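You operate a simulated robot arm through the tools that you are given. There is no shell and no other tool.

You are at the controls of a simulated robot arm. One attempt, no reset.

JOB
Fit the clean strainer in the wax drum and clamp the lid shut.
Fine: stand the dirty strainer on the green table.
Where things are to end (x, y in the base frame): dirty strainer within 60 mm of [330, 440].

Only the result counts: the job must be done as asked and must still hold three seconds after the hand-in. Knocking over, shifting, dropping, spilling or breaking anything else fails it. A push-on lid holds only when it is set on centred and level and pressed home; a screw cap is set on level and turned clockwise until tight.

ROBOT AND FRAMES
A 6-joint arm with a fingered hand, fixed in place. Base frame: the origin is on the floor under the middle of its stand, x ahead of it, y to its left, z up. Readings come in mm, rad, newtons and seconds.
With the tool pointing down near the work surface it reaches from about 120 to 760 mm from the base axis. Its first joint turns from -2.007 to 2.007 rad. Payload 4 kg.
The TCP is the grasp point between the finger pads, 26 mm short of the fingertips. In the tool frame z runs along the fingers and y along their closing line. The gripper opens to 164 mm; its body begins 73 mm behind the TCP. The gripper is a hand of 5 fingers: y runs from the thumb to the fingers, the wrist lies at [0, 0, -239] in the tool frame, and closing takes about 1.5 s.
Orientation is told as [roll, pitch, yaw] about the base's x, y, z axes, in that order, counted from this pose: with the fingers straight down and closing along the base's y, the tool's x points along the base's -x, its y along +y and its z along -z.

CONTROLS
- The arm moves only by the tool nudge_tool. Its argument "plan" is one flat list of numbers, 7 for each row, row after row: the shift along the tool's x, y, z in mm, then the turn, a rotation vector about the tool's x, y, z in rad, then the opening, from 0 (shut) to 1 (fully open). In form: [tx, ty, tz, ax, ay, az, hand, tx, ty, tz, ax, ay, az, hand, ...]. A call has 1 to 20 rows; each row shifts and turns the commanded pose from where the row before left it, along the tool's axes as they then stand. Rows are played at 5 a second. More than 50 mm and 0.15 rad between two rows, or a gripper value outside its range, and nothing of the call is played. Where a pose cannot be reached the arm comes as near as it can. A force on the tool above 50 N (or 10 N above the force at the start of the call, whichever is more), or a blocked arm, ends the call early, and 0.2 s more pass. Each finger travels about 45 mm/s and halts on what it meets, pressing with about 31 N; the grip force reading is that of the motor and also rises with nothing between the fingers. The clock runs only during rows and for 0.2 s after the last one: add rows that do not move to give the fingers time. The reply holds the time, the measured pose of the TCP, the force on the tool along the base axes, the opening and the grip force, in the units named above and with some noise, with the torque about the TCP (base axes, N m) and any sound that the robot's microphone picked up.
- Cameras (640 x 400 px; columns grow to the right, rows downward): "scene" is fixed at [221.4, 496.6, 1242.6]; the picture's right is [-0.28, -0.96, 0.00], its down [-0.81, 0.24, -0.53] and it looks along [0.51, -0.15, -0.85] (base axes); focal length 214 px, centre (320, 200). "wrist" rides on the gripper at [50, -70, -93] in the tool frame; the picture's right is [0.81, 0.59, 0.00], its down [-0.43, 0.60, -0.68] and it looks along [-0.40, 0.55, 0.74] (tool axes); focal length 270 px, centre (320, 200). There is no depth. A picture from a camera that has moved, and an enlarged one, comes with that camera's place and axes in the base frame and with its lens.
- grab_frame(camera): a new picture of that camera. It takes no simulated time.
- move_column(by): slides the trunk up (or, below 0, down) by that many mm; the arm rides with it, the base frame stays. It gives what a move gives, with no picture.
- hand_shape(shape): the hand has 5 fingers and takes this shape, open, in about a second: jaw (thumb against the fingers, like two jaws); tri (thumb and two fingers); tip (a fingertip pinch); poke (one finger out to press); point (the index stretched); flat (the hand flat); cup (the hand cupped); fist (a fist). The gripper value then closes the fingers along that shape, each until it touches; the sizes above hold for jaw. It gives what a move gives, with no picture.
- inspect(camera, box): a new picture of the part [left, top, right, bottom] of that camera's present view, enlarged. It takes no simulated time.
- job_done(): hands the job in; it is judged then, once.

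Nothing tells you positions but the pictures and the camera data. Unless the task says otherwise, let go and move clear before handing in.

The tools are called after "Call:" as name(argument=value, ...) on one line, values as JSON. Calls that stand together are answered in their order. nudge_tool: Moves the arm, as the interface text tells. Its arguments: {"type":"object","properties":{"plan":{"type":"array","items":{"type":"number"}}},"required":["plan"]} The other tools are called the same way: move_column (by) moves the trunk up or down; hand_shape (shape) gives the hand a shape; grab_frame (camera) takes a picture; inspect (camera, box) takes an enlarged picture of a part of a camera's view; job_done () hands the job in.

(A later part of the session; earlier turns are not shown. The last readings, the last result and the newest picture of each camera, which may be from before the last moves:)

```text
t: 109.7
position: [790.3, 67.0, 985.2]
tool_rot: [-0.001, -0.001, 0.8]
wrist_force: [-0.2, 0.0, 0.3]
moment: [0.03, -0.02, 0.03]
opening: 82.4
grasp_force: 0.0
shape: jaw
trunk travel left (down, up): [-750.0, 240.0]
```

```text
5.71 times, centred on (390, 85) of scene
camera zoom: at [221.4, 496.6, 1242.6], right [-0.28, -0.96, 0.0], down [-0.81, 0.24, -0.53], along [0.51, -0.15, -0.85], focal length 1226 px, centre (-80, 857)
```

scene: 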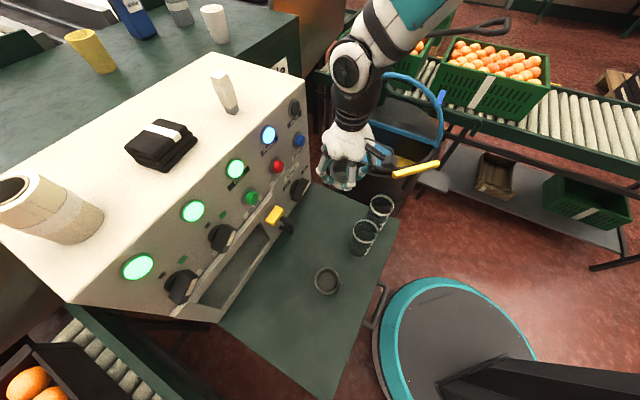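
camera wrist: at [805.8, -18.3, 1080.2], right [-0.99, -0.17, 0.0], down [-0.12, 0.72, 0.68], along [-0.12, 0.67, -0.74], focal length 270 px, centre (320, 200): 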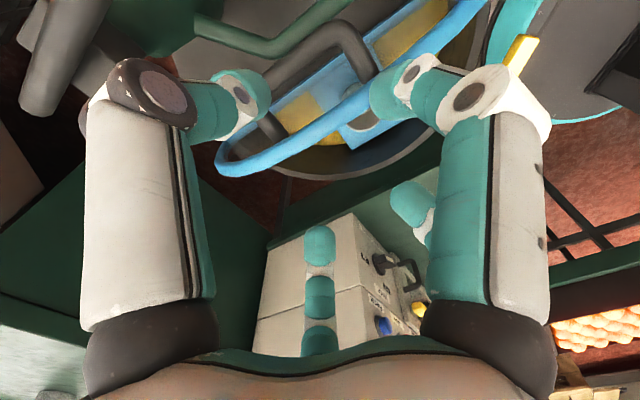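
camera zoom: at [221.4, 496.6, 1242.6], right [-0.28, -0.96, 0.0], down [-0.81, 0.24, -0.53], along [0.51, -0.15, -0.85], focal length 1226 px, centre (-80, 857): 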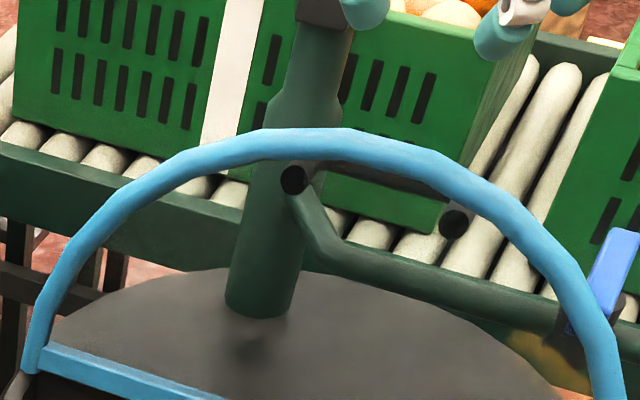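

The lid rests at about 96°, with the handle bar near (817,50,~860). I'll reverse the opening: enter the loop from above with the fingers nearly closed, caging the bar.

Call:
nudge_tool(plan=[-0.6, -11.3, 10, 0, 0, 0, 0.18, -0.6, -11.3, 10, 0, 0, 0, 0.18, -0.6, -11.3, 15, 0, 0, 0, 0.18, 0, 0, 10, 0, 0, 0, 0.18, 0, 0, 0, 0, 0, 0, 0.18])

Call:
inspect(camera="wrist", box=[180, 40, 460, 260])

Call:
inspect(camera="scene", box=[340, 20, 460, 110])

```text
t: 110.9
position: [814.8, 46.0, 941.6]
tool_rot: [0.0, -0.001, 0.797]
wrist_force: [-0.9, 0.4, -0.4]
moment: [-0.05, -0.01, 0.03]
opening: 29.8
grasp_force: 0.0
shape: jaw
trunk travel left (down, up): [-750.0, 240.0]
```

```text
1.82 times, centred on (320, 150) of wrist
camera zoom: at [831.4, -39.0, 1036.4], right [-0.99, -0.17, 0.0], down [-0.12, 0.73, 0.68], along [-0.11, 0.67, -0.74], focal length 491 px, centre (320, 291)
```

zoom: 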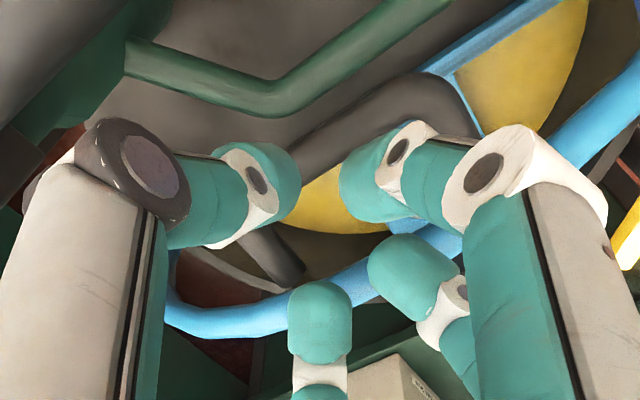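

```text
4.44 times, centred on (400, 65) of scene
camera zoom: at [221.4, 496.6, 1242.6], right [-0.28, -0.96, 0.0], down [-0.81, 0.24, -0.53], along [0.51, -0.15, -0.85], focal length 953 px, centre (-36, 800)
```

zoom: 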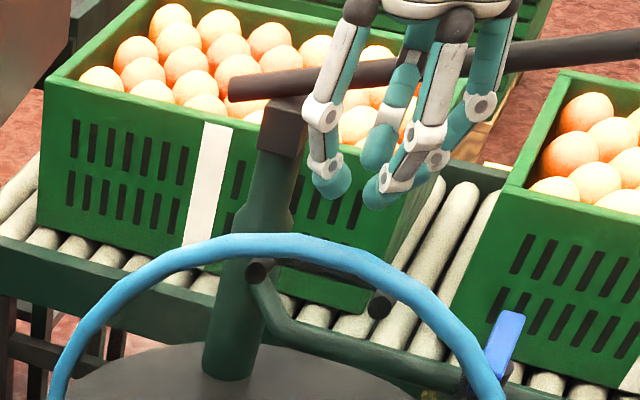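

I'll set the same opening as when I left the loop (about 39 mm) and go down slowly, watching forces.

Call:
nudge_tool(plan=[0, 0.5, 8, 0, 0, 0, 0.24, 0, 0, 8, 0, 0, 0, 0.24, 0, 0, 8, 0, 0, 0, 0.24, 0, 0, 0, 0, 0, 0, 0.24])

Call:
inspect(camera="wrist", box=[180, 40, 460, 260])

Call:
inspect(camera="scene", box=[340, 20, 460, 110])

```text
t: 111.9
position: [814.5, 45.9, 918.2]
tool_rot: [0.0, 0.001, 0.8]
wrist_force: [-0.5, 0.4, 0.5]
moment: [-0.01, 0.01, 0.01]
opening: 39.2
grasp_force: 0.1
shape: jaw
trunk travel left (down, up): [-750.0, 240.0]
```

```text
1.82 times, centred on (320, 150) of wrist
camera zoom: at [830.2, -38.4, 1012.0], right [-0.99, -0.17, 0.0], down [-0.12, 0.73, 0.68], along [-0.11, 0.67, -0.74], focal length 491 px, centre (320, 291)
```

zoom: 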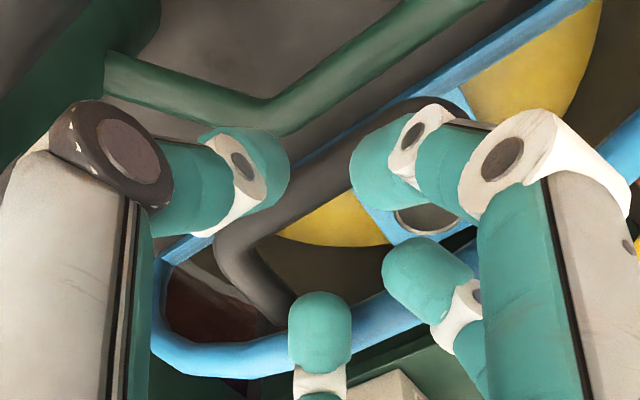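

```text
4.44 times, centred on (400, 65) of scene
camera zoom: at [221.4, 496.6, 1242.6], right [-0.28, -0.96, 0.0], down [-0.81, 0.24, -0.53], along [0.51, -0.15, -0.85], focal length 953 px, centre (-36, 800)
```

zoom: 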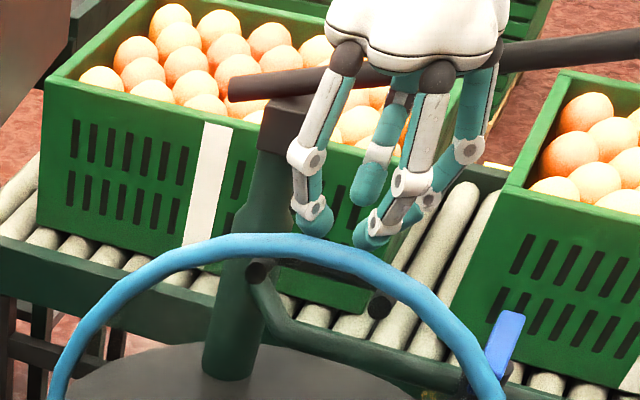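

Call:
nudge_tool(plan=[0, 0, 5, 0, 0, 0, 0.24, 0, 0, 5, 0, 0, 0, 0.24, 0, 0, 5, 0, 0, 0, 0.24, 0, 0, 0, 0, 0, 0, 0.24])

Call:
inspect(camera="wrist", box=[180, 40, 460, 260])

Call:
inspect(camera="scene", box=[340, 20, 460, 110])

```text
t: 112.9
position: [815.1, 43.7, 904.1]
tool_rot: [0.0, 0.0, 0.798]
wrist_force: [-0.6, -0.4, 2.4]
moment: [0.06, 0.0, -0.05]
opening: 39.6
grasp_force: 0.0
shape: jaw
trunk travel left (down, up): [-750.0, 240.0]
```

```text
1.82 times, centred on (320, 150) of wrist
camera zoom: at [830.5, -39.7, 998.2], right [-0.99, -0.17, 0.0], down [-0.12, 0.73, 0.68], along [-0.11, 0.67, -0.74], focal length 491 px, centre (320, 291)
```

zoom: 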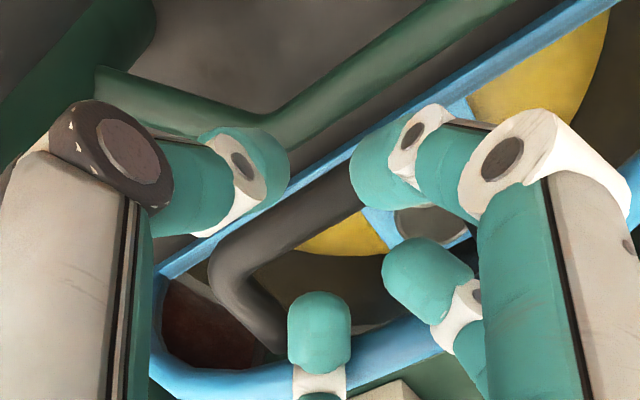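

```text
4.44 times, centred on (400, 65) of scene
camera zoom: at [221.4, 496.6, 1242.6], right [-0.28, -0.96, 0.0], down [-0.81, 0.24, -0.53], along [0.51, -0.15, -0.85], focal length 953 px, centre (-36, 800)
```

zoom: 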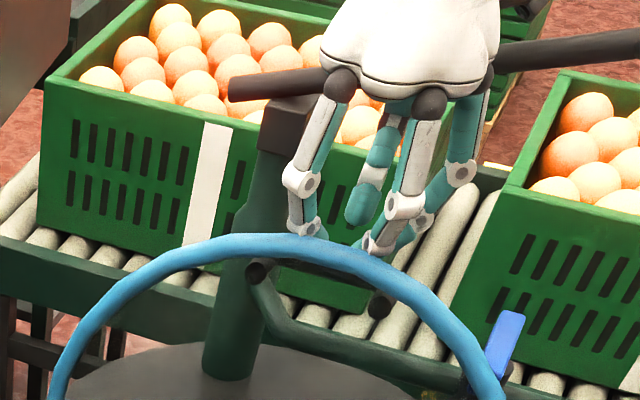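

The front fingertips have passed behind the rim. I'll continue down carefully.

Call:
nudge_tool(plan=[0, 0, 4, 0, 0, 0, 0.24, 0, 0, 4, 0, 0, 0, 0.24, 0, 0, 4, 0, 0, 0, 0.24, 0, 0, 0, 0, 0, 0, 0.24])

Call:
inspect(camera="wrist", box=[180, 40, 460, 260])

Call:
inspect(camera="scene", box=[340, 20, 460, 110])

```text
t: 113.9
position: [814.4, 44.9, 891.8]
tool_rot: [-0.001, 0.0, 0.8]
wrist_force: [1.2, -1.1, 0.9]
moment: [0.07, 0.01, -0.03]
opening: 38.8
grasp_force: 0.0
shape: jaw
trunk travel left (down, up): [-750.0, 240.0]
```

```text
1.82 times, centred on (320, 150) of wrist
camera zoom: at [829.4, -39.7, 985.8], right [-0.99, -0.17, 0.0], down [-0.13, 0.73, 0.68], along [-0.11, 0.67, -0.74], focal length 491 px, centre (320, 291)
```

zoom: 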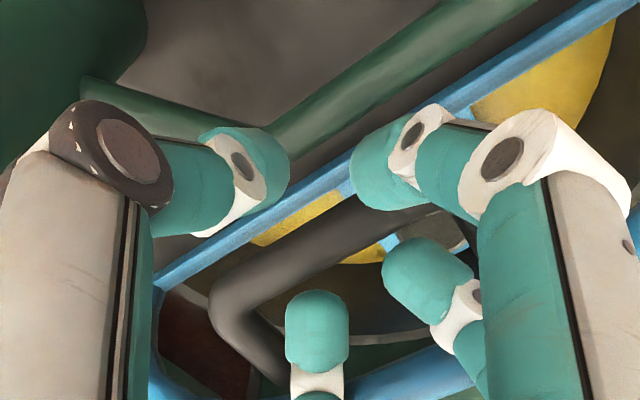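

```text
4.44 times, centred on (400, 65) of scene
camera zoom: at [221.4, 496.6, 1242.6], right [-0.28, -0.96, 0.0], down [-0.81, 0.24, -0.53], along [0.51, -0.15, -0.85], focal length 953 px, centre (-36, 800)
```

zoom: 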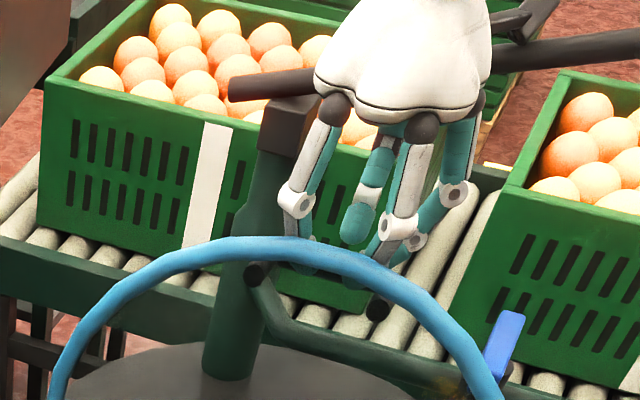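

Call:
nudge_tool(plan=[0, 0, 4, 0, 0, 0, 0.24, 0, 0, 4, 0, 0, 0, 0.24, 0, 0, 2, 0, 0, 0, 0.24, 0, 0, 0, 0, 0, 0, 0.24])

Call:
inspect(camera="wrist", box=[180, 40, 460, 260])

Call:
inspect(camera="scene", box=[340, 20, 460, 110])

```text
t: 114.9
position: [814.0, 44.4, 885.7]
tool_rot: [-0.002, -0.003, 0.799]
wrist_force: [4.3, -0.2, 14.7]
moment: [0.54, 0.33, -0.15]
opening: 39.4
grasp_force: 0.0
shape: jaw
out of reach, approached as far as the arm can: row 3
trunk travel left (down, up): [-750.0, 240.0]
```

```text
1.82 times, centred on (320, 150) of wrist
camera zoom: at [828.6, -40.1, 979.9], right [-0.99, -0.17, 0.0], down [-0.13, 0.72, 0.68], along [-0.11, 0.67, -0.74], focal length 491 px, centre (320, 291)
```

zoom: 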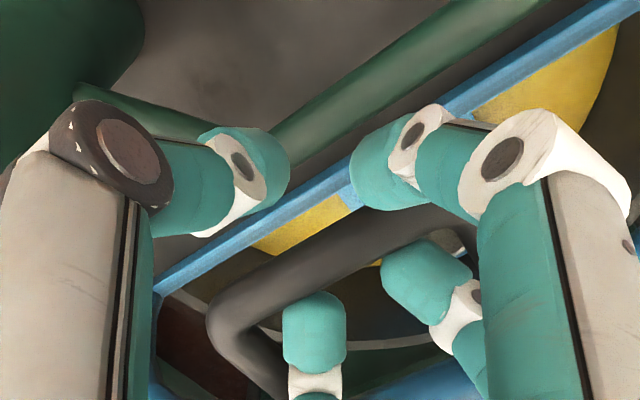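

```text
4.44 times, centred on (400, 65) of scene
camera zoom: at [221.4, 496.6, 1242.6], right [-0.28, -0.96, 0.0], down [-0.81, 0.24, -0.53], along [0.51, -0.15, -0.85], focal length 953 px, centre (-36, 800)
```

zoom: 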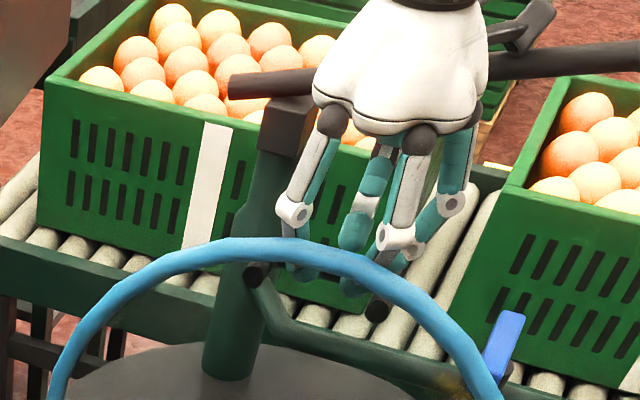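

There's some upward contact and I'm at the reach limit, so I'll ease up slightly and start pulling the lid forward.

Call:
nudge_tool(plan=[0, 2, -2, 0, 0, 0, 0.24, 0, 3, 0, 0, 0, 0, 0.24, 0, 3, 0, 0, 0, 0, 0.24, 0, 0, 0, 0, 0, 0, 0.24])

Call:
inspect(camera="wrist", box=[180, 40, 460, 260])

Call:
inspect(camera="scene", box=[340, 20, 460, 110])

```text
t: 115.9
position: [811.0, 46.3, 886.2]
tool_rot: [-0.002, -0.001, 0.799]
wrist_force: [3.2, -0.6, 7.8]
moment: [0.17, 0.02, -0.18]
opening: 38.8
grasp_force: 0.0
shape: jaw
out of reach, approached as far as the arm can: row 2
trunk travel left (down, up): [-750.0, 240.0]
```

```text
1.82 times, centred on (320, 150) of wrist
camera zoom: at [826.7, -38.3, 980.2], right [-0.99, -0.17, 0.0], down [-0.12, 0.73, 0.68], along [-0.12, 0.67, -0.74], focal length 491 px, centre (320, 291)
```

zoom: 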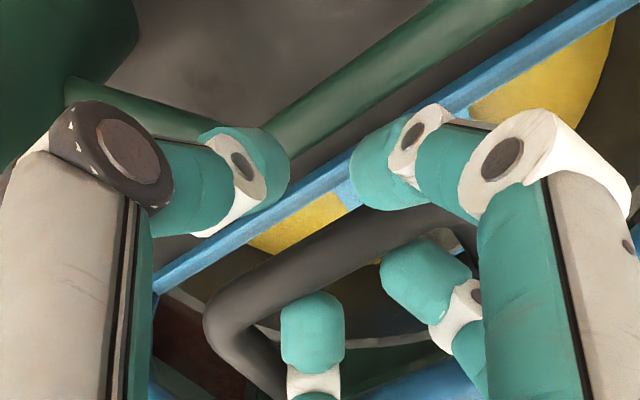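

```text
4.44 times, centred on (400, 65) of scene
camera zoom: at [221.4, 496.6, 1242.6], right [-0.28, -0.96, 0.0], down [-0.81, 0.24, -0.53], along [0.51, -0.15, -0.85], focal length 953 px, centre (-36, 800)
```

zoom: 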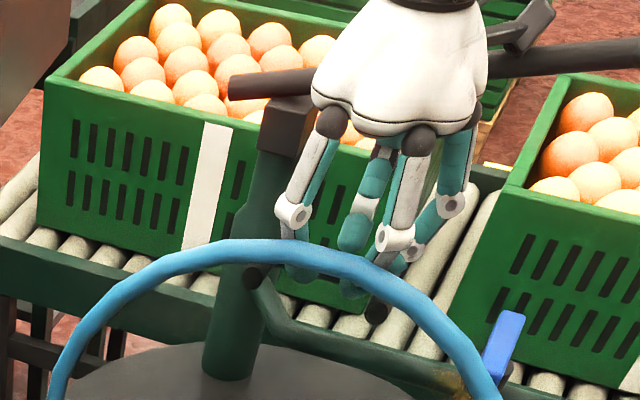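

Call:
nudge_tool(plan=[0, 4, -1, 0, 0, 0, 0.24, 0, 4, -0.5, 0, 0, 0, 0.24, 0, 4, 0, 0, 0, 0, 0.24, 0, 0, 0, 0, 0, 0, 0.24])

Call:
inspect(camera="wrist", box=[180, 40, 460, 260])

Call:
inspect(camera="scene", box=[340, 20, 460, 110])

```text
t: 116.9
position: [811.0, 45.8, 885.9]
tool_rot: [0.0, 0.001, 0.799]
wrist_force: [2.0, -0.6, 6.9]
moment: [0.05, 0.02, -0.19]
opening: 39.3
grasp_force: 0.1
shape: jaw
out of reach, approached as far as the arm can: row 1, 2, 3
trunk travel left (down, up): [-750.0, 240.0]
```

```text
1.82 times, centred on (320, 150) of wrist
camera zoom: at [826.9, -38.3, 980.4], right [-0.99, -0.17, 0.0], down [-0.12, 0.73, 0.68], along [-0.12, 0.67, -0.74], focal length 491 px, centre (320, 291)
```

zoom: 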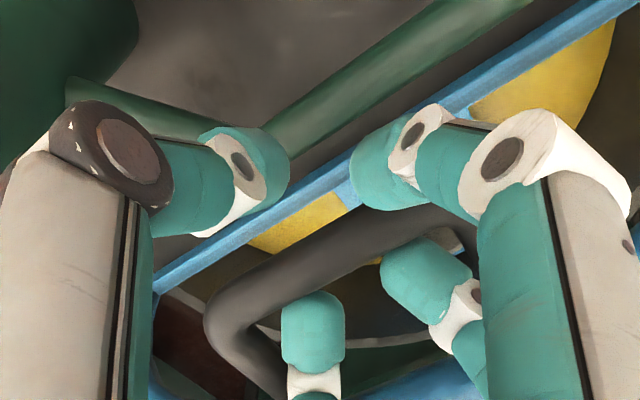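

```text
4.44 times, centred on (400, 65) of scene
camera zoom: at [221.4, 496.6, 1242.6], right [-0.28, -0.96, 0.0], down [-0.81, 0.24, -0.53], along [0.51, -0.15, -0.85], focal length 953 px, centre (-36, 800)
```

zoom: 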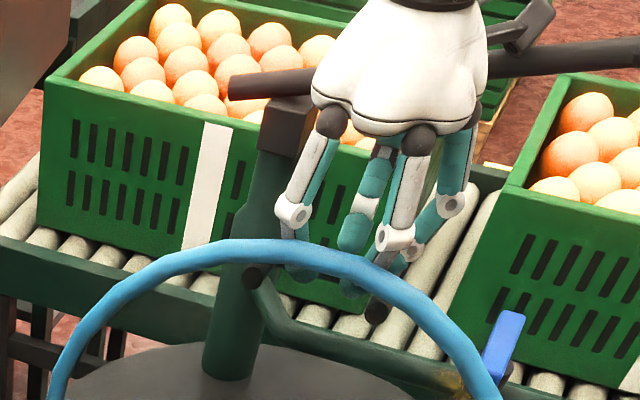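

Call:
nudge_tool(plan=[0, 0, -3, 0, 0, 0, 0.24, 0, 0, -3, 0, 0, 0, 0.24, 0, 0, 0, 0, 0, 0, 0.24])

```text
t: 117.7
position: [813.2, 46.3, 888.5]
tool_rot: [0.001, 0.001, 0.799]
wrist_force: [1.6, -0.6, 0.4]
moment: [-0.14, -0.05, -0.1]
opening: 39.0
grasp_force: 0.0
shape: jaw
out of reach, approached as far as the arm can: row 2
trunk travel left (down, up): [-750.0, 240.0]
```

The arm is at full stretch here. I'll go up a little to regain reach before pulling forward.

Call:
nudge_tool(plan=[0, 0, -4, 0, 0, 0, 0.24, 0, 0, -4, 0, 0, 0, 0.24, 0, 0, 0, 0, 0, 0, 0.24])

Call:
nudge_tool(plan=[0, 3, 0, 0, 0, 0, 0.24, 0, 0, 0, 0, 0, 0, 0.24])

Call:
inspect(camera="wrist", box=[180, 40, 460, 260])

Call:
grab_frame(camera="scene")

```text
t: 118.5
position: [811.9, 46.4, 897.5]
tool_rot: [0.002, 0.002, 0.8]
wrist_force: [1.0, -1.0, -0.3]
moment: [0.02, 0.02, -0.06]
opening: 39.1
grasp_force: 0.0
shape: jaw
trunk travel left (down, up): [-750.0, 240.0]
```

```text
t: 119.1
position: [813.3, 46.1, 896.5]
tool_rot: [0.002, 0.002, 0.801]
wrist_force: [1.6, -1.2, 0.3]
moment: [-0.03, -0.02, -0.04]
opening: 39.0
grasp_force: 0.0
shape: jaw
out of reach, approached as far as the arm can: row 1
trunk travel left (down, up): [-750.0, 240.0]
```

```text
1.82 times, centred on (320, 150) of wrist
camera zoom: at [829.2, -38.3, 991.1], right [-0.99, -0.17, 0.0], down [-0.12, 0.73, 0.68], along [-0.12, 0.67, -0.74], focal length 491 px, centre (320, 291)
```

zoom: 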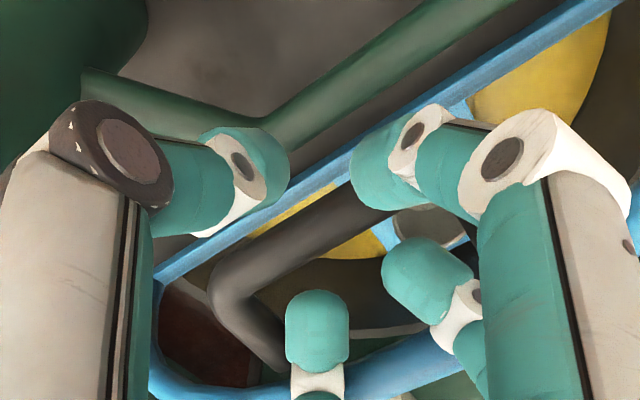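

```text
taken
```

scene: 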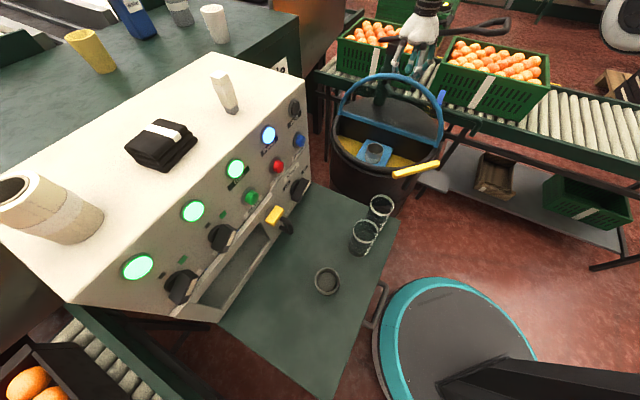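

The arm is near its straight-elbow singularity. I'll go up, lean the palm sideways along the hinge direction so the wrist comes closer to the base, and then re-enter.

Call:
nudge_tool(plan=[0, 0, -15, 0, 0, 0, 0.24, 0, 0, -15, 0, 0, 0, 0.24, 0, 0, -18, 0, 0, 0, 0.24, 0, 0, 0, 0, -0.125, 0, 0.24, 0, 0, 0, 0, -0.125, 0, 0.24, 0, 0, 0, 0, 0, 0, 0.24])

Call:
inspect(camera="wrist", box=[180, 40, 460, 260])

Call:
inspect(camera="scene", box=[340, 10, 480, 110])

```text
t: 120.5
position: [813.2, 46.7, 945.3]
tool_rot: [0.0, -0.252, 0.798]
wrist_force: [0.1, -1.1, -1.1]
moment: [-0.02, 0.03, 0.01]
opening: 39.0
grasp_force: 0.1
shape: jaw
trunk travel left (down, up): [-750.0, 240.0]
```

```text
1.82 times, centred on (320, 150) of wrist
camera zoom: at [814.2, -53.1, 1023.4], right [-0.97, -0.15, -0.2], down [-0.25, 0.6, 0.76], along [0.0, 0.79, -0.61], focal length 491 px, centre (320, 291)
```

zoom: 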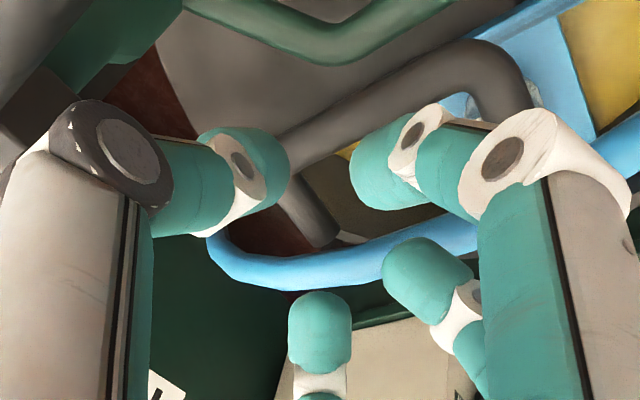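

```text
4.00 times, centred on (410, 60) of scene
camera zoom: at [221.4, 496.6, 1242.6], right [-0.28, -0.96, 0.0], down [-0.81, 0.24, -0.53], along [0.51, -0.15, -0.85], focal length 858 px, centre (-40, 760)
```

zoom: 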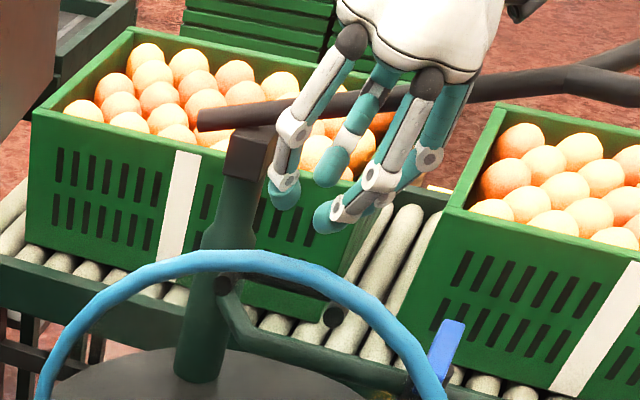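

Call:
nudge_tool(plan=[3, -1, 11.6, 0, 0, 0, 0.24, 3, 0, 11.6, 0, 0, 0, 0.24, 2.2, 0, 8.7, 0, 0, 0, 0.24, 0, 0, 0, 0, 0, 0, 0.24])

Call:
inspect(camera="wrist", box=[180, 40, 460, 260])

Call:
inspect(camera="scene", box=[340, 20, 460, 110])

```text
t: 121.5
position: [815.0, 45.3, 911.9]
tool_rot: [0.001, -0.25, 0.8]
wrist_force: [0.0, -0.4, 2.0]
moment: [-0.12, -0.02, -0.01]
opening: 39.2
grasp_force: 0.1
shape: jaw
trunk travel left (down, up): [-750.0, 240.0]
```

```text
1.82 times, centred on (320, 150) of wrist
camera zoom: at [814.5, -54.5, 990.5], right [-0.97, -0.15, -0.2], down [-0.25, 0.6, 0.76], along [0.0, 0.79, -0.61], focal length 491 px, centre (320, 291)
```

zoom: 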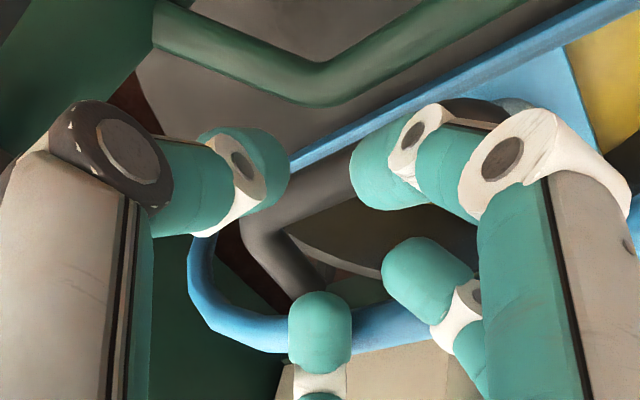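

```text
4.44 times, centred on (400, 65) of scene
camera zoom: at [221.4, 496.6, 1242.6], right [-0.28, -0.96, 0.0], down [-0.81, 0.24, -0.53], along [0.51, -0.15, -0.85], focal length 953 px, centre (-36, 800)
```

zoom: 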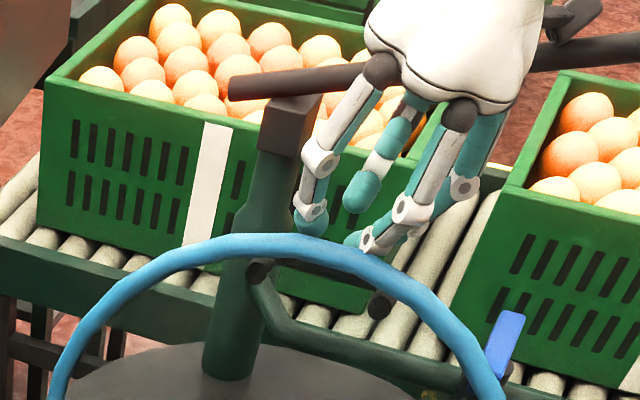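

Call:
nudge_tool(plan=[0, -2, 0, 0, 0, 0, 0.22, 1.2, 0, 4.8, 0, 0, 0, 0.22, 1.2, 0, 4.8, 0, 0, 0, 0.22, 0, 0, 0, 0, 0, 0, 0.22])

Call:
inspect(camera="wrist", box=[180, 40, 460, 260])

Call:
inspect(camera="scene", box=[340, 20, 460, 110])

```text
t: 122.5
position: [815.3, 44.5, 901.0]
tool_rot: [0.0, -0.25, 0.798]
wrist_force: [-0.1, -1.0, 1.6]
moment: [-0.1, 0.06, 0.01]
opening: 36.4
grasp_force: 0.1
shape: jaw
trunk travel left (down, up): [-750.0, 240.0]
```

```text
1.82 times, centred on (320, 150) of wrist
camera zoom: at [815.2, -56.3, 980.6], right [-0.97, -0.15, -0.2], down [-0.25, 0.6, 0.76], along [0.0, 0.79, -0.61], focal length 491 px, centre (320, 291)
```

zoom: 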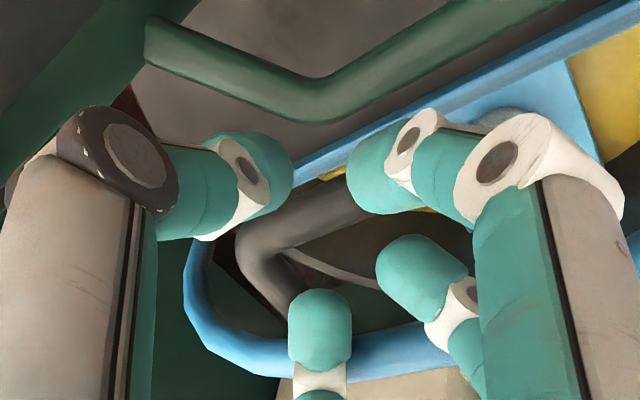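

```text
4.44 times, centred on (400, 65) of scene
camera zoom: at [221.4, 496.6, 1242.6], right [-0.28, -0.96, 0.0], down [-0.81, 0.24, -0.53], along [0.51, -0.15, -0.85], focal length 953 px, centre (-36, 800)
```

zoom: 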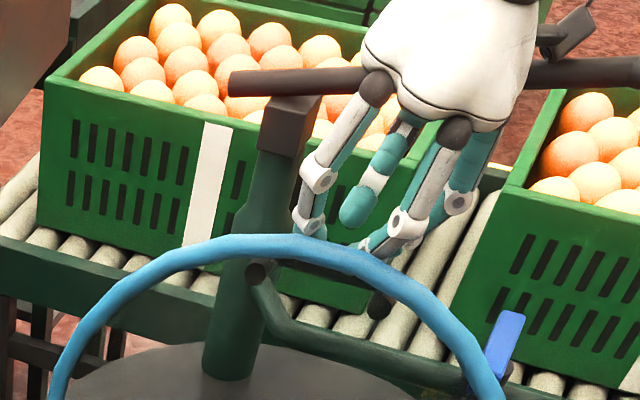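

Call:
nudge_tool(plan=[1, 0.3, 3.9, 0, 0, 0, 0.23, 1, 0.3, 3.9, 0, 0, 0, 0.23, 1, 0.3, 3.9, 0, 0, 0, 0.24, 0, 0, 0, 0, 0, 0, 0.24])

Call:
inspect(camera="wrist", box=[180, 40, 460, 260])

Call:
inspect(camera="scene", box=[340, 20, 460, 110])

```text
t: 123.5
position: [815.6, 45.1, 890.5]
tool_rot: [0.002, -0.251, 0.8]
wrist_force: [0.6, -3.1, 5.4]
moment: [-0.17, 0.18, 0.15]
opening: 39.0
grasp_force: 0.1
shape: jaw
trunk travel left (down, up): [-750.0, 240.0]
```

```text
1.82 times, centred on (320, 150) of wrist
camera zoom: at [815.2, -55.4, 969.3], right [-0.97, -0.15, -0.2], down [-0.25, 0.6, 0.76], along [0.0, 0.79, -0.61], focal length 491 px, centre (320, 291)
```

zoom: 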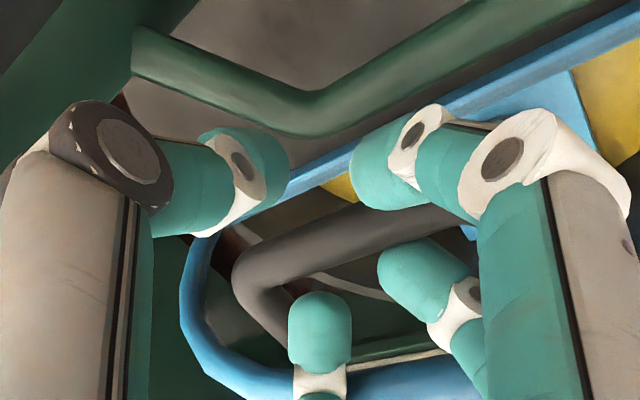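

```text
4.44 times, centred on (400, 65) of scene
camera zoom: at [221.4, 496.6, 1242.6], right [-0.28, -0.96, 0.0], down [-0.81, 0.24, -0.53], along [0.51, -0.15, -0.85], focal length 953 px, centre (-36, 800)
```

zoom: 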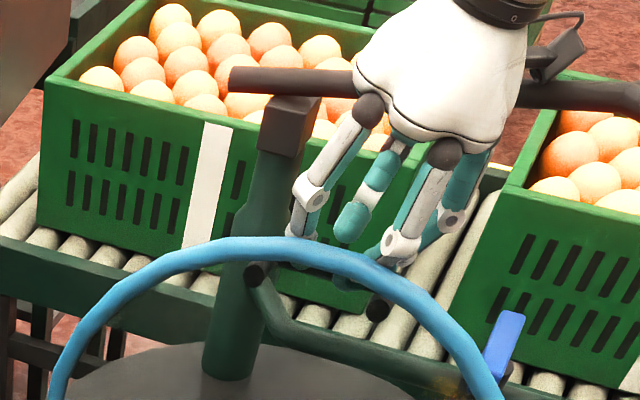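

Both front fingertips are inside the loop. Now I'll pull the lid forward gently.

Call:
nudge_tool(plan=[0, 3, -0.5, 0, 0, 0, 0.24, 0, 3, -0.5, 0, 0, 0, 0.24, 0, 3, 0, 0, 0, 0, 0.24, 0, 0, 0, 0, 0, 0, 0.24])

Call:
inspect(camera="wrist", box=[180, 40, 460, 260])

Call:
inspect(camera="scene", box=[340, 20, 460, 110])

```text
t: 124.5
position: [808.3, 51.3, 891.2]
tool_rot: [-0.001, -0.25, 0.8]
wrist_force: [0.8, -2.6, 2.9]
moment: [-0.24, 0.01, 0.05]
opening: 38.8
grasp_force: 0.0
shape: jaw
trunk travel left (down, up): [-750.0, 240.0]
```

```text
1.82 times, centred on (320, 150) of wrist
camera zoom: at [808.9, -48.4, 970.0], right [-0.97, -0.15, -0.2], down [-0.25, 0.6, 0.76], along [0.0, 0.79, -0.61], focal length 491 px, centre (320, 291)
```

zoom: 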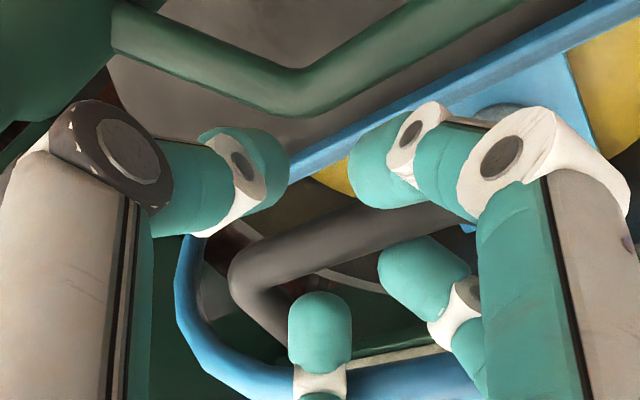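

```text
4.44 times, centred on (400, 65) of scene
camera zoom: at [221.4, 496.6, 1242.6], right [-0.28, -0.96, 0.0], down [-0.81, 0.24, -0.53], along [0.51, -0.15, -0.85], focal length 953 px, centre (-36, 800)
```

zoom: 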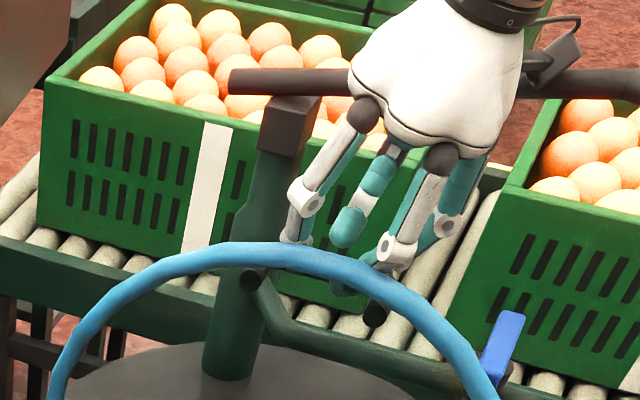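

Call:
nudge_tool(plan=[0.5, 3, 1.9, 0, 0, 0, 0.24, 0.5, 3, 1.9, 0, 0, 0, 0.24, 0.5, 2, 1.9, 0, 0, 0, 0.24, 0, 0, 0, 0, 0, 0, 0.24])

Call:
inspect(camera="wrist", box=[180, 40, 460, 260])

Call:
inspect(camera="scene", box=[340, 20, 460, 110])

```text
t: 125.5
position: [804.0, 55.9, 886.1]
tool_rot: [0.0, -0.252, 0.8]
wrist_force: [0.3, -0.8, 6.7]
moment: [-0.2, 0.16, -0.01]
opening: 38.9
grasp_force: 0.0
shape: jaw
trunk travel left (down, up): [-750.0, 240.0]
```

```text
1.82 times, centred on (320, 150) of wrist
camera zoom: at [803.1, -43.1, 964.9], right [-0.97, -0.15, -0.2], down [-0.25, 0.6, 0.76], along [0.0, 0.79, -0.61], focal length 491 px, centre (320, 291)
```

zoom: 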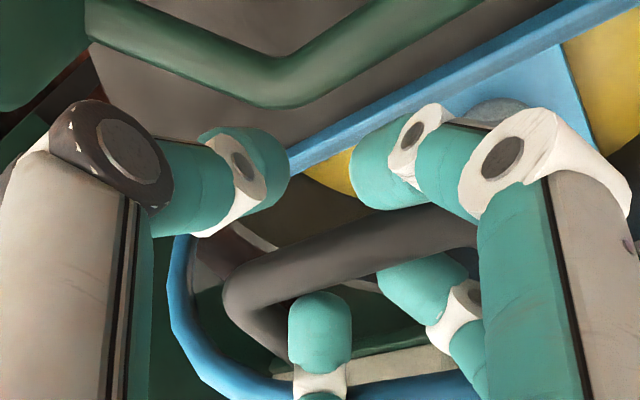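

```text
4.44 times, centred on (400, 65) of scene
camera zoom: at [221.4, 496.6, 1242.6], right [-0.28, -0.96, 0.0], down [-0.81, 0.24, -0.53], along [0.51, -0.15, -0.85], focal length 953 px, centre (-36, 800)
```

zoom: 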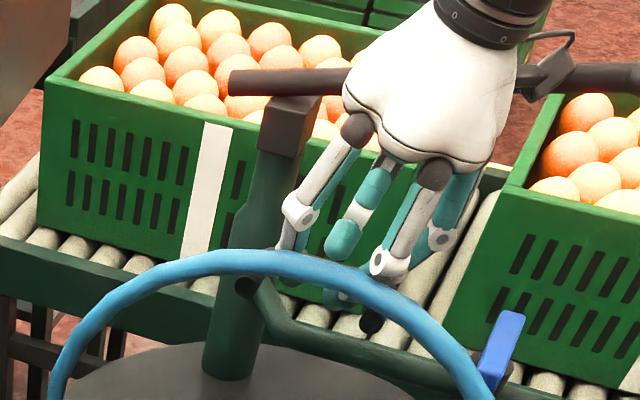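

Call:
nudge_tool(plan=[0, 3, -0.5, 0, 0, 0, 0.24, 0, 3, 0, 0, 0, 0, 0.24, 0, 3, 0, 0, 0, 0, 0.24, 0, 0, 0, 0, 0, 0, 0.24])

Call:
inspect(camera="wrist", box=[180, 40, 460, 260])

Call:
inspect(camera="scene", box=[340, 20, 460, 110])

```text
t: 126.5
position: [795.4, 62.5, 884.8]
tool_rot: [0.0, -0.249, 0.797]
wrist_force: [-0.1, -0.8, 0.2]
moment: [-0.01, -0.02, 0.05]
opening: 38.7
grasp_force: 0.0
shape: jaw
trunk travel left (down, up): [-750.0, 240.0]
```

```text
1.82 times, centred on (320, 150) of wrist
camera zoom: at [796.6, -37.6, 963.9], right [-0.97, -0.15, -0.2], down [-0.25, 0.6, 0.76], along [0.0, 0.79, -0.61], focal length 491 px, centre (320, 291)
```

zoom: 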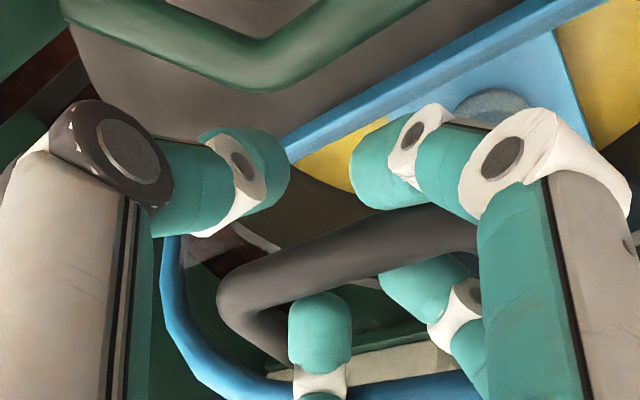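

```text
4.44 times, centred on (400, 65) of scene
camera zoom: at [221.4, 496.6, 1242.6], right [-0.28, -0.96, 0.0], down [-0.81, 0.24, -0.53], along [0.51, -0.15, -0.85], focal length 953 px, centre (-36, 800)
```

zoom: 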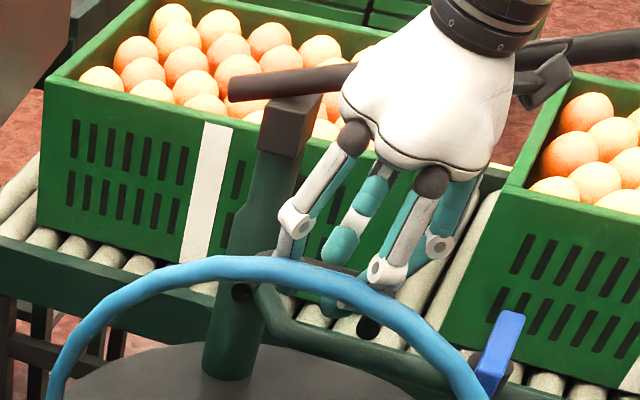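

The lid is near vertical and caged by the fingers. I'll continue forward, going slightly deeper.

Call:
nudge_tool(plan=[0.25, 3.5, 1, 0, 0, 0, 0.23, 0.25, 3.5, 1, 0, 0, 0, 0.22, 0.25, 3.5, 1, 0, 0, 0, 0.21, 0.25, 3.5, 1, 0, 0, 0, 0.2, 0, 0, 0, 0, 0, 0, 0.2])

Call:
inspect(camera="wrist", box=[180, 40, 460, 260])

Call:
inspect(camera="scene", box=[340, 20, 460, 110])

```text
t: 127.7
position: [786.2, 71.1, 881.3]
tool_rot: [0.0, -0.25, 0.799]
wrist_force: [1.5, -0.4, 1.4]
moment: [0.0, -0.04, -0.06]
opening: 33.1
grasp_force: 0.0
shape: jaw
trunk travel left (down, up): [-750.0, 240.0]
```

```text
1.82 times, centred on (320, 150) of wrist
camera zoom: at [786.2, -27.9, 960.0], right [-0.97, -0.15, -0.2], down [-0.25, 0.6, 0.76], along [0.0, 0.79, -0.61], focal length 491 px, centre (320, 291)
```

zoom: 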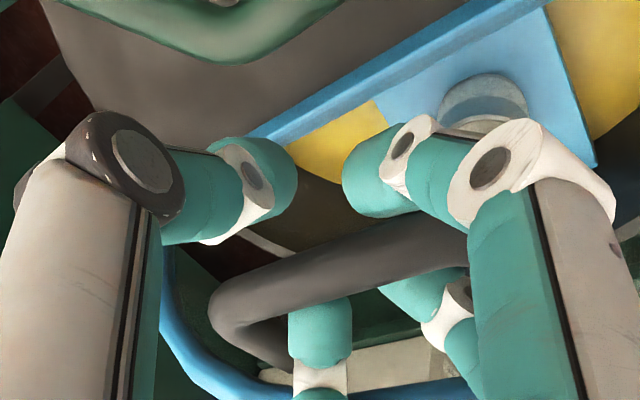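

```text
4.44 times, centred on (400, 65) of scene
camera zoom: at [221.4, 496.6, 1242.6], right [-0.28, -0.96, 0.0], down [-0.81, 0.24, -0.53], along [0.51, -0.15, -0.85], focal length 953 px, centre (-36, 800)
```

zoom: 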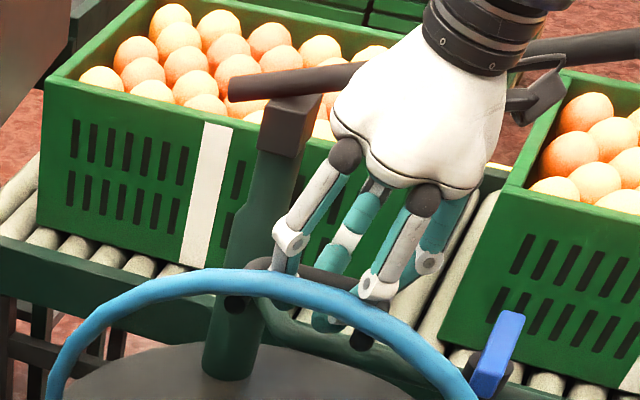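

The lid is at about 81°, resting on the fingers. I'll keep going forward, going deeper and removing the sideways lean.

Call:
nudge_tool(plan=[0.8, 4, 3.5, 0, 0.0625, 0, 0.2, 0.6, 4, 4, 0, 0.0625, 0, 0.2, 0.4, 4, 4.5, 0, 0.0625, 0, 0.2, 0.2, 4, 4.5, 0, 0.0625, 0, 0.2, 0, 0, 0, 0, 0, 0, 0.2])

Call:
inspect(camera="wrist", box=[180, 40, 460, 260])

Call:
inspect(camera="scene", box=[340, 20, 460, 110])

```text
t: 128.9
position: [774.4, 84.0, 861.9]
tool_rot: [-0.001, 0.0, 0.8]
wrist_force: [1.0, -0.7, 1.1]
moment: [0.0, 0.05, -0.07]
opening: 32.8
grasp_force: 0.0
shape: jaw
trunk travel left (down, up): [-750.0, 240.0]
```

```text
1.82 times, centred on (320, 150) of wrist
camera zoom: at [790.3, -0.2, 958.3], right [-0.99, -0.17, 0.0], down [-0.12, 0.73, 0.68], along [-0.12, 0.67, -0.74], focal length 491 px, centre (320, 291)
```

zoom: 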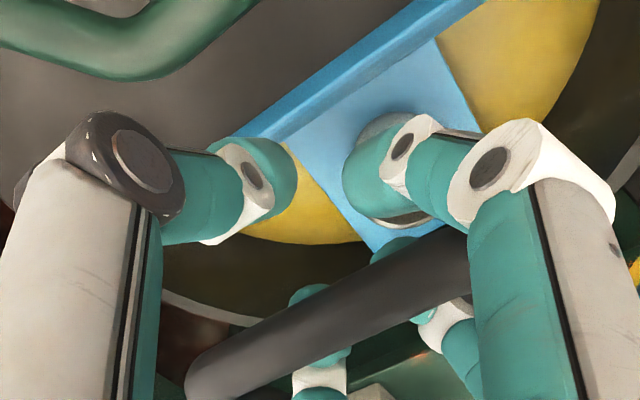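

```text
4.44 times, centred on (400, 65) of scene
camera zoom: at [221.4, 496.6, 1242.6], right [-0.28, -0.96, 0.0], down [-0.81, 0.24, -0.53], along [0.51, -0.15, -0.85], focal length 953 px, centre (-36, 800)
```

zoom: 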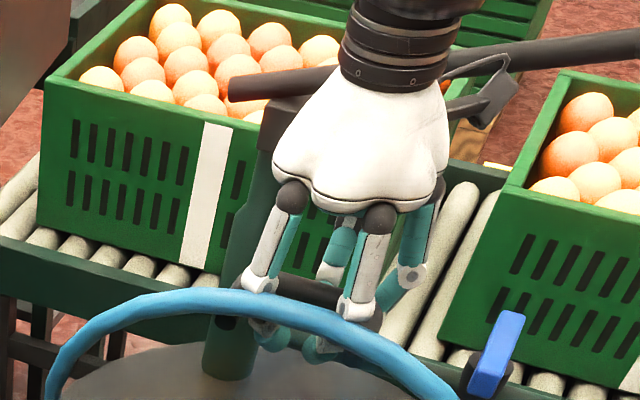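

The bar is well between thumb and fingers. I'll close the grip on it.

Call:
nudge_tool(plan=[0, 0, 0, 0, 0, 0, 0.1, 0, 0, 0, 0, 0, 0, 0, 0, 0, 0, 0, 0, 0, 0, 0, 0, 0, 0, 0, 0, 0, 0, 0, 0, 0, 0, 0, 0])

Call:
inspect(camera="wrist", box=[180, 40, 460, 260])

Call:
inspect(camera="scene", box=[340, 20, 460, 110])

```text
t: 130.1
position: [775.4, 83.8, 865.0]
tool_rot: [0.003, 0.001, 0.798]
wrist_force: [1.2, -0.1, -3.5]
moment: [0.0, 0.03, -0.03]
opening: 0.0
grasp_force: 31.4
shape: jaw
trunk travel left (down, up): [-750.0, 240.0]
```

```text
1.82 times, centred on (320, 150) of wrist
camera zoom: at [790.4, -0.2, 957.8], right [-0.99, -0.17, 0.0], down [-0.12, 0.73, 0.68], along [-0.12, 0.67, -0.74], focal length 491 px, centre (320, 291)
```

zoom: 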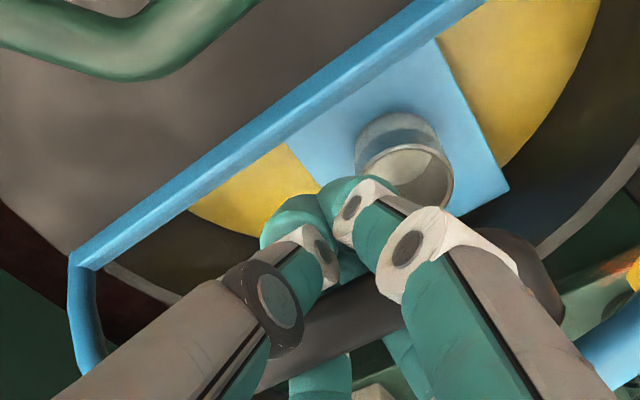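

```text
4.44 times, centred on (400, 65) of scene
camera zoom: at [221.4, 496.6, 1242.6], right [-0.28, -0.96, 0.0], down [-0.81, 0.24, -0.53], along [0.51, -0.15, -0.85], focal length 953 px, centre (-36, 800)
```

zoom: 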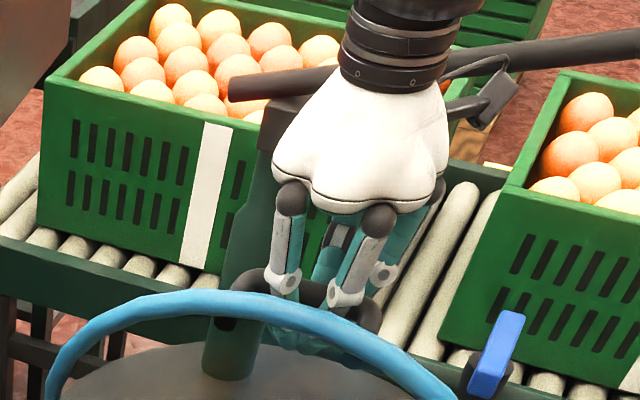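

The grip is wrapped around the bar. I'll lower the lid along the arc in stages, the first to about 60°.

Call:
nudge_tool(plan=[-0.15, 6.3, 0.2, 0, 0, 0, 0, -0.15, 6.3, 0.2, 0, 0, 0, 0, -0.15, 6.3, 0.3, 0, 0, 0, 0, -0.15, 6.75, 0.9, 0, 0, 0, 0, -0.15, 6.75, 0.9, 0, 0, 0, 0, -0.15, 6.65, 1.4, 0, 0, 0, 0, -0.15, 6.65, 1.5, 0, 0, 0, 0, 0, 0, 0, 0, 0, 0, 0])

Call:
inspect(camera="scene", box=[320, 30, 460, 150])

```text
t: 131.9
position: [744.1, 115.2, 856.9]
tool_rot: [0.004, 0.003, 0.799]
wrist_force: [0.6, -7.6, -18.0]
moment: [-0.24, -0.26, -0.01]
opening: 0.1
grasp_force: 31.0
shape: jaw
trunk travel left (down, up): [-750.0, 240.0]
```

```text
3.33 times, centred on (390, 90) of scene
camera zoom: at [221.4, 496.6, 1242.6], right [-0.28, -0.96, 0.0], down [-0.81, 0.24, -0.53], along [0.51, -0.15, -0.85], focal length 715 px, centre (87, 567)
```

zoom: 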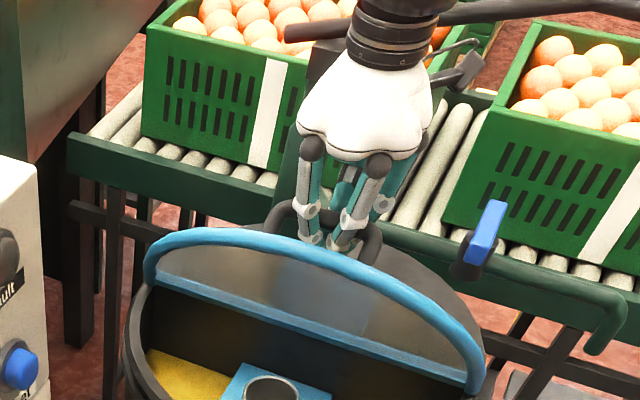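

There is a slight outward pull, so I'll tighten the radius a little and continue.

Call:
nudge_tool(plan=[-0.15, 6.7, 4.2, 0, 0, 0, 0, -0.15, 6.7, 4.2, 0, 0, 0, 0, -0.15, 6.1, 2.5, 0, 0, 0, 0, -0.15, 6.1, 2.6, 0, 0, 0, 0, -0.15, 6, 3, 0, 0, 0, 0, -0.15, 6, 3.1, 0, 0, 0, 0, 0, 0, 0, 0, 0, 0, 0])

Call:
inspect(camera="scene", box=[320, 50, 460, 170])

```text
t: 133.5
position: [718.4, 142.5, 839.8]
tool_rot: [0.002, 0.002, 0.799]
wrist_force: [3.0, -8.4, -12.5]
moment: [-0.17, -0.26, -0.08]
opening: 0.0
grasp_force: 30.9
shape: jaw
trunk travel left (down, up): [-750.0, 240.0]
```

```text
3.33 times, centred on (390, 110) of scene
camera zoom: at [221.4, 496.6, 1242.6], right [-0.28, -0.96, 0.0], down [-0.81, 0.24, -0.53], along [0.51, -0.15, -0.85], focal length 715 px, centre (87, 500)
```

zoom: 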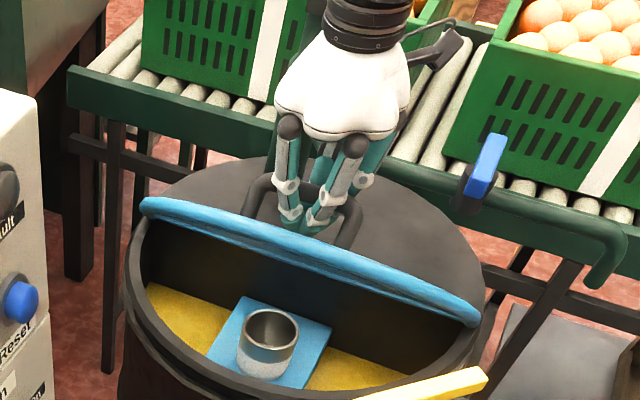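

Call:
nudge_tool(plan=[-0.15, 4.2, 5, 0, 0, 0, 0, -0.15, 4.2, 5, 0, 0, 0, 0, -0.15, 4.1, 5.1, 0, 0, 0, 0, -0.15, 5, 4.6, 0, 0, 0, 0, -0.15, 5, 4.6, 0, 0, 0, 0, -0.15, 4.6, 5, 0, 0, 0, 0, -0.15, 4.6, 5, 0, 0, 0, 0, 0, 0, 0, 0, 0, 0, 0])

Call:
inspect(camera="scene", box=[320, 50, 460, 170])

```text
t: 135.3
position: [694.0, 165.1, 805.5]
tool_rot: [0.0, 0.0, 0.8]
wrist_force: [-5.5, 4.6, 4.8]
moment: [0.01, -0.08, -0.05]
opening: 0.0
grasp_force: 30.7
shape: jaw
trunk travel left (down, up): [-750.0, 240.0]
```

```text
3.33 times, centred on (390, 110) of scene
camera zoom: at [221.4, 496.6, 1242.6], right [-0.28, -0.96, 0.0], down [-0.81, 0.24, -0.53], along [0.51, -0.15, -0.85], focal length 715 px, centre (87, 500)
```

zoom: 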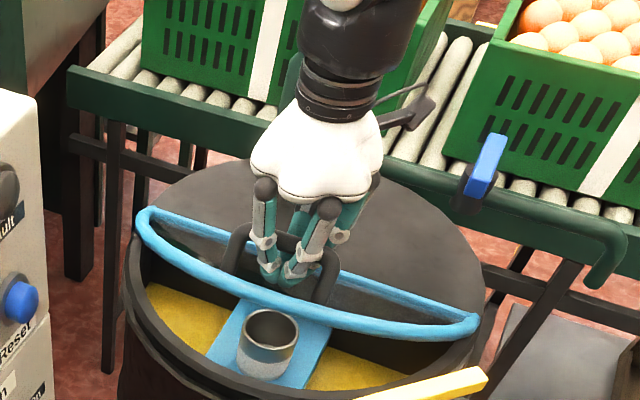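

Call:
nudge_tool(plan=[-0.15, 5.5, 3, 0, 0, 0, 0, -0.15, 5.5, 3, 0, 0, 0, 0, -0.15, 3.65, 5.7, 0, 0, 0, 0, -0.15, 3.65, 5.7, 0, 0, 0, 0, -0.15, 3.15, 6, 0, 0, 0, 0, -0.15, 3.15, 6, 0, 0, 0, 0, 0, 0, 0, 0, 0, 0, 0])

Call:
inspect(camera="scene", box=[320, 70, 460, 190])

```text
t: 136.9
position: [676.8, 182.8, 775.6]
tool_rot: [0.0, -0.002, 0.8]
wrist_force: [8.9, -5.2, -7.3]
moment: [-0.08, -0.06, -0.14]
opening: 0.3
grasp_force: 31.3
shape: jaw
trunk travel left (down, up): [-750.0, 240.0]
```

```text
3.33 times, centred on (390, 130) of scene
camera zoom: at [221.4, 496.6, 1242.6], right [-0.28, -0.96, 0.0], down [-0.81, 0.24, -0.53], along [0.51, -0.15, -0.85], focal length 715 px, centre (87, 433)
```

zoom: 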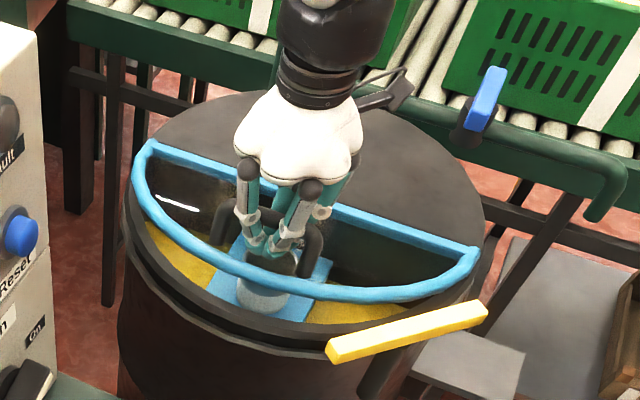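

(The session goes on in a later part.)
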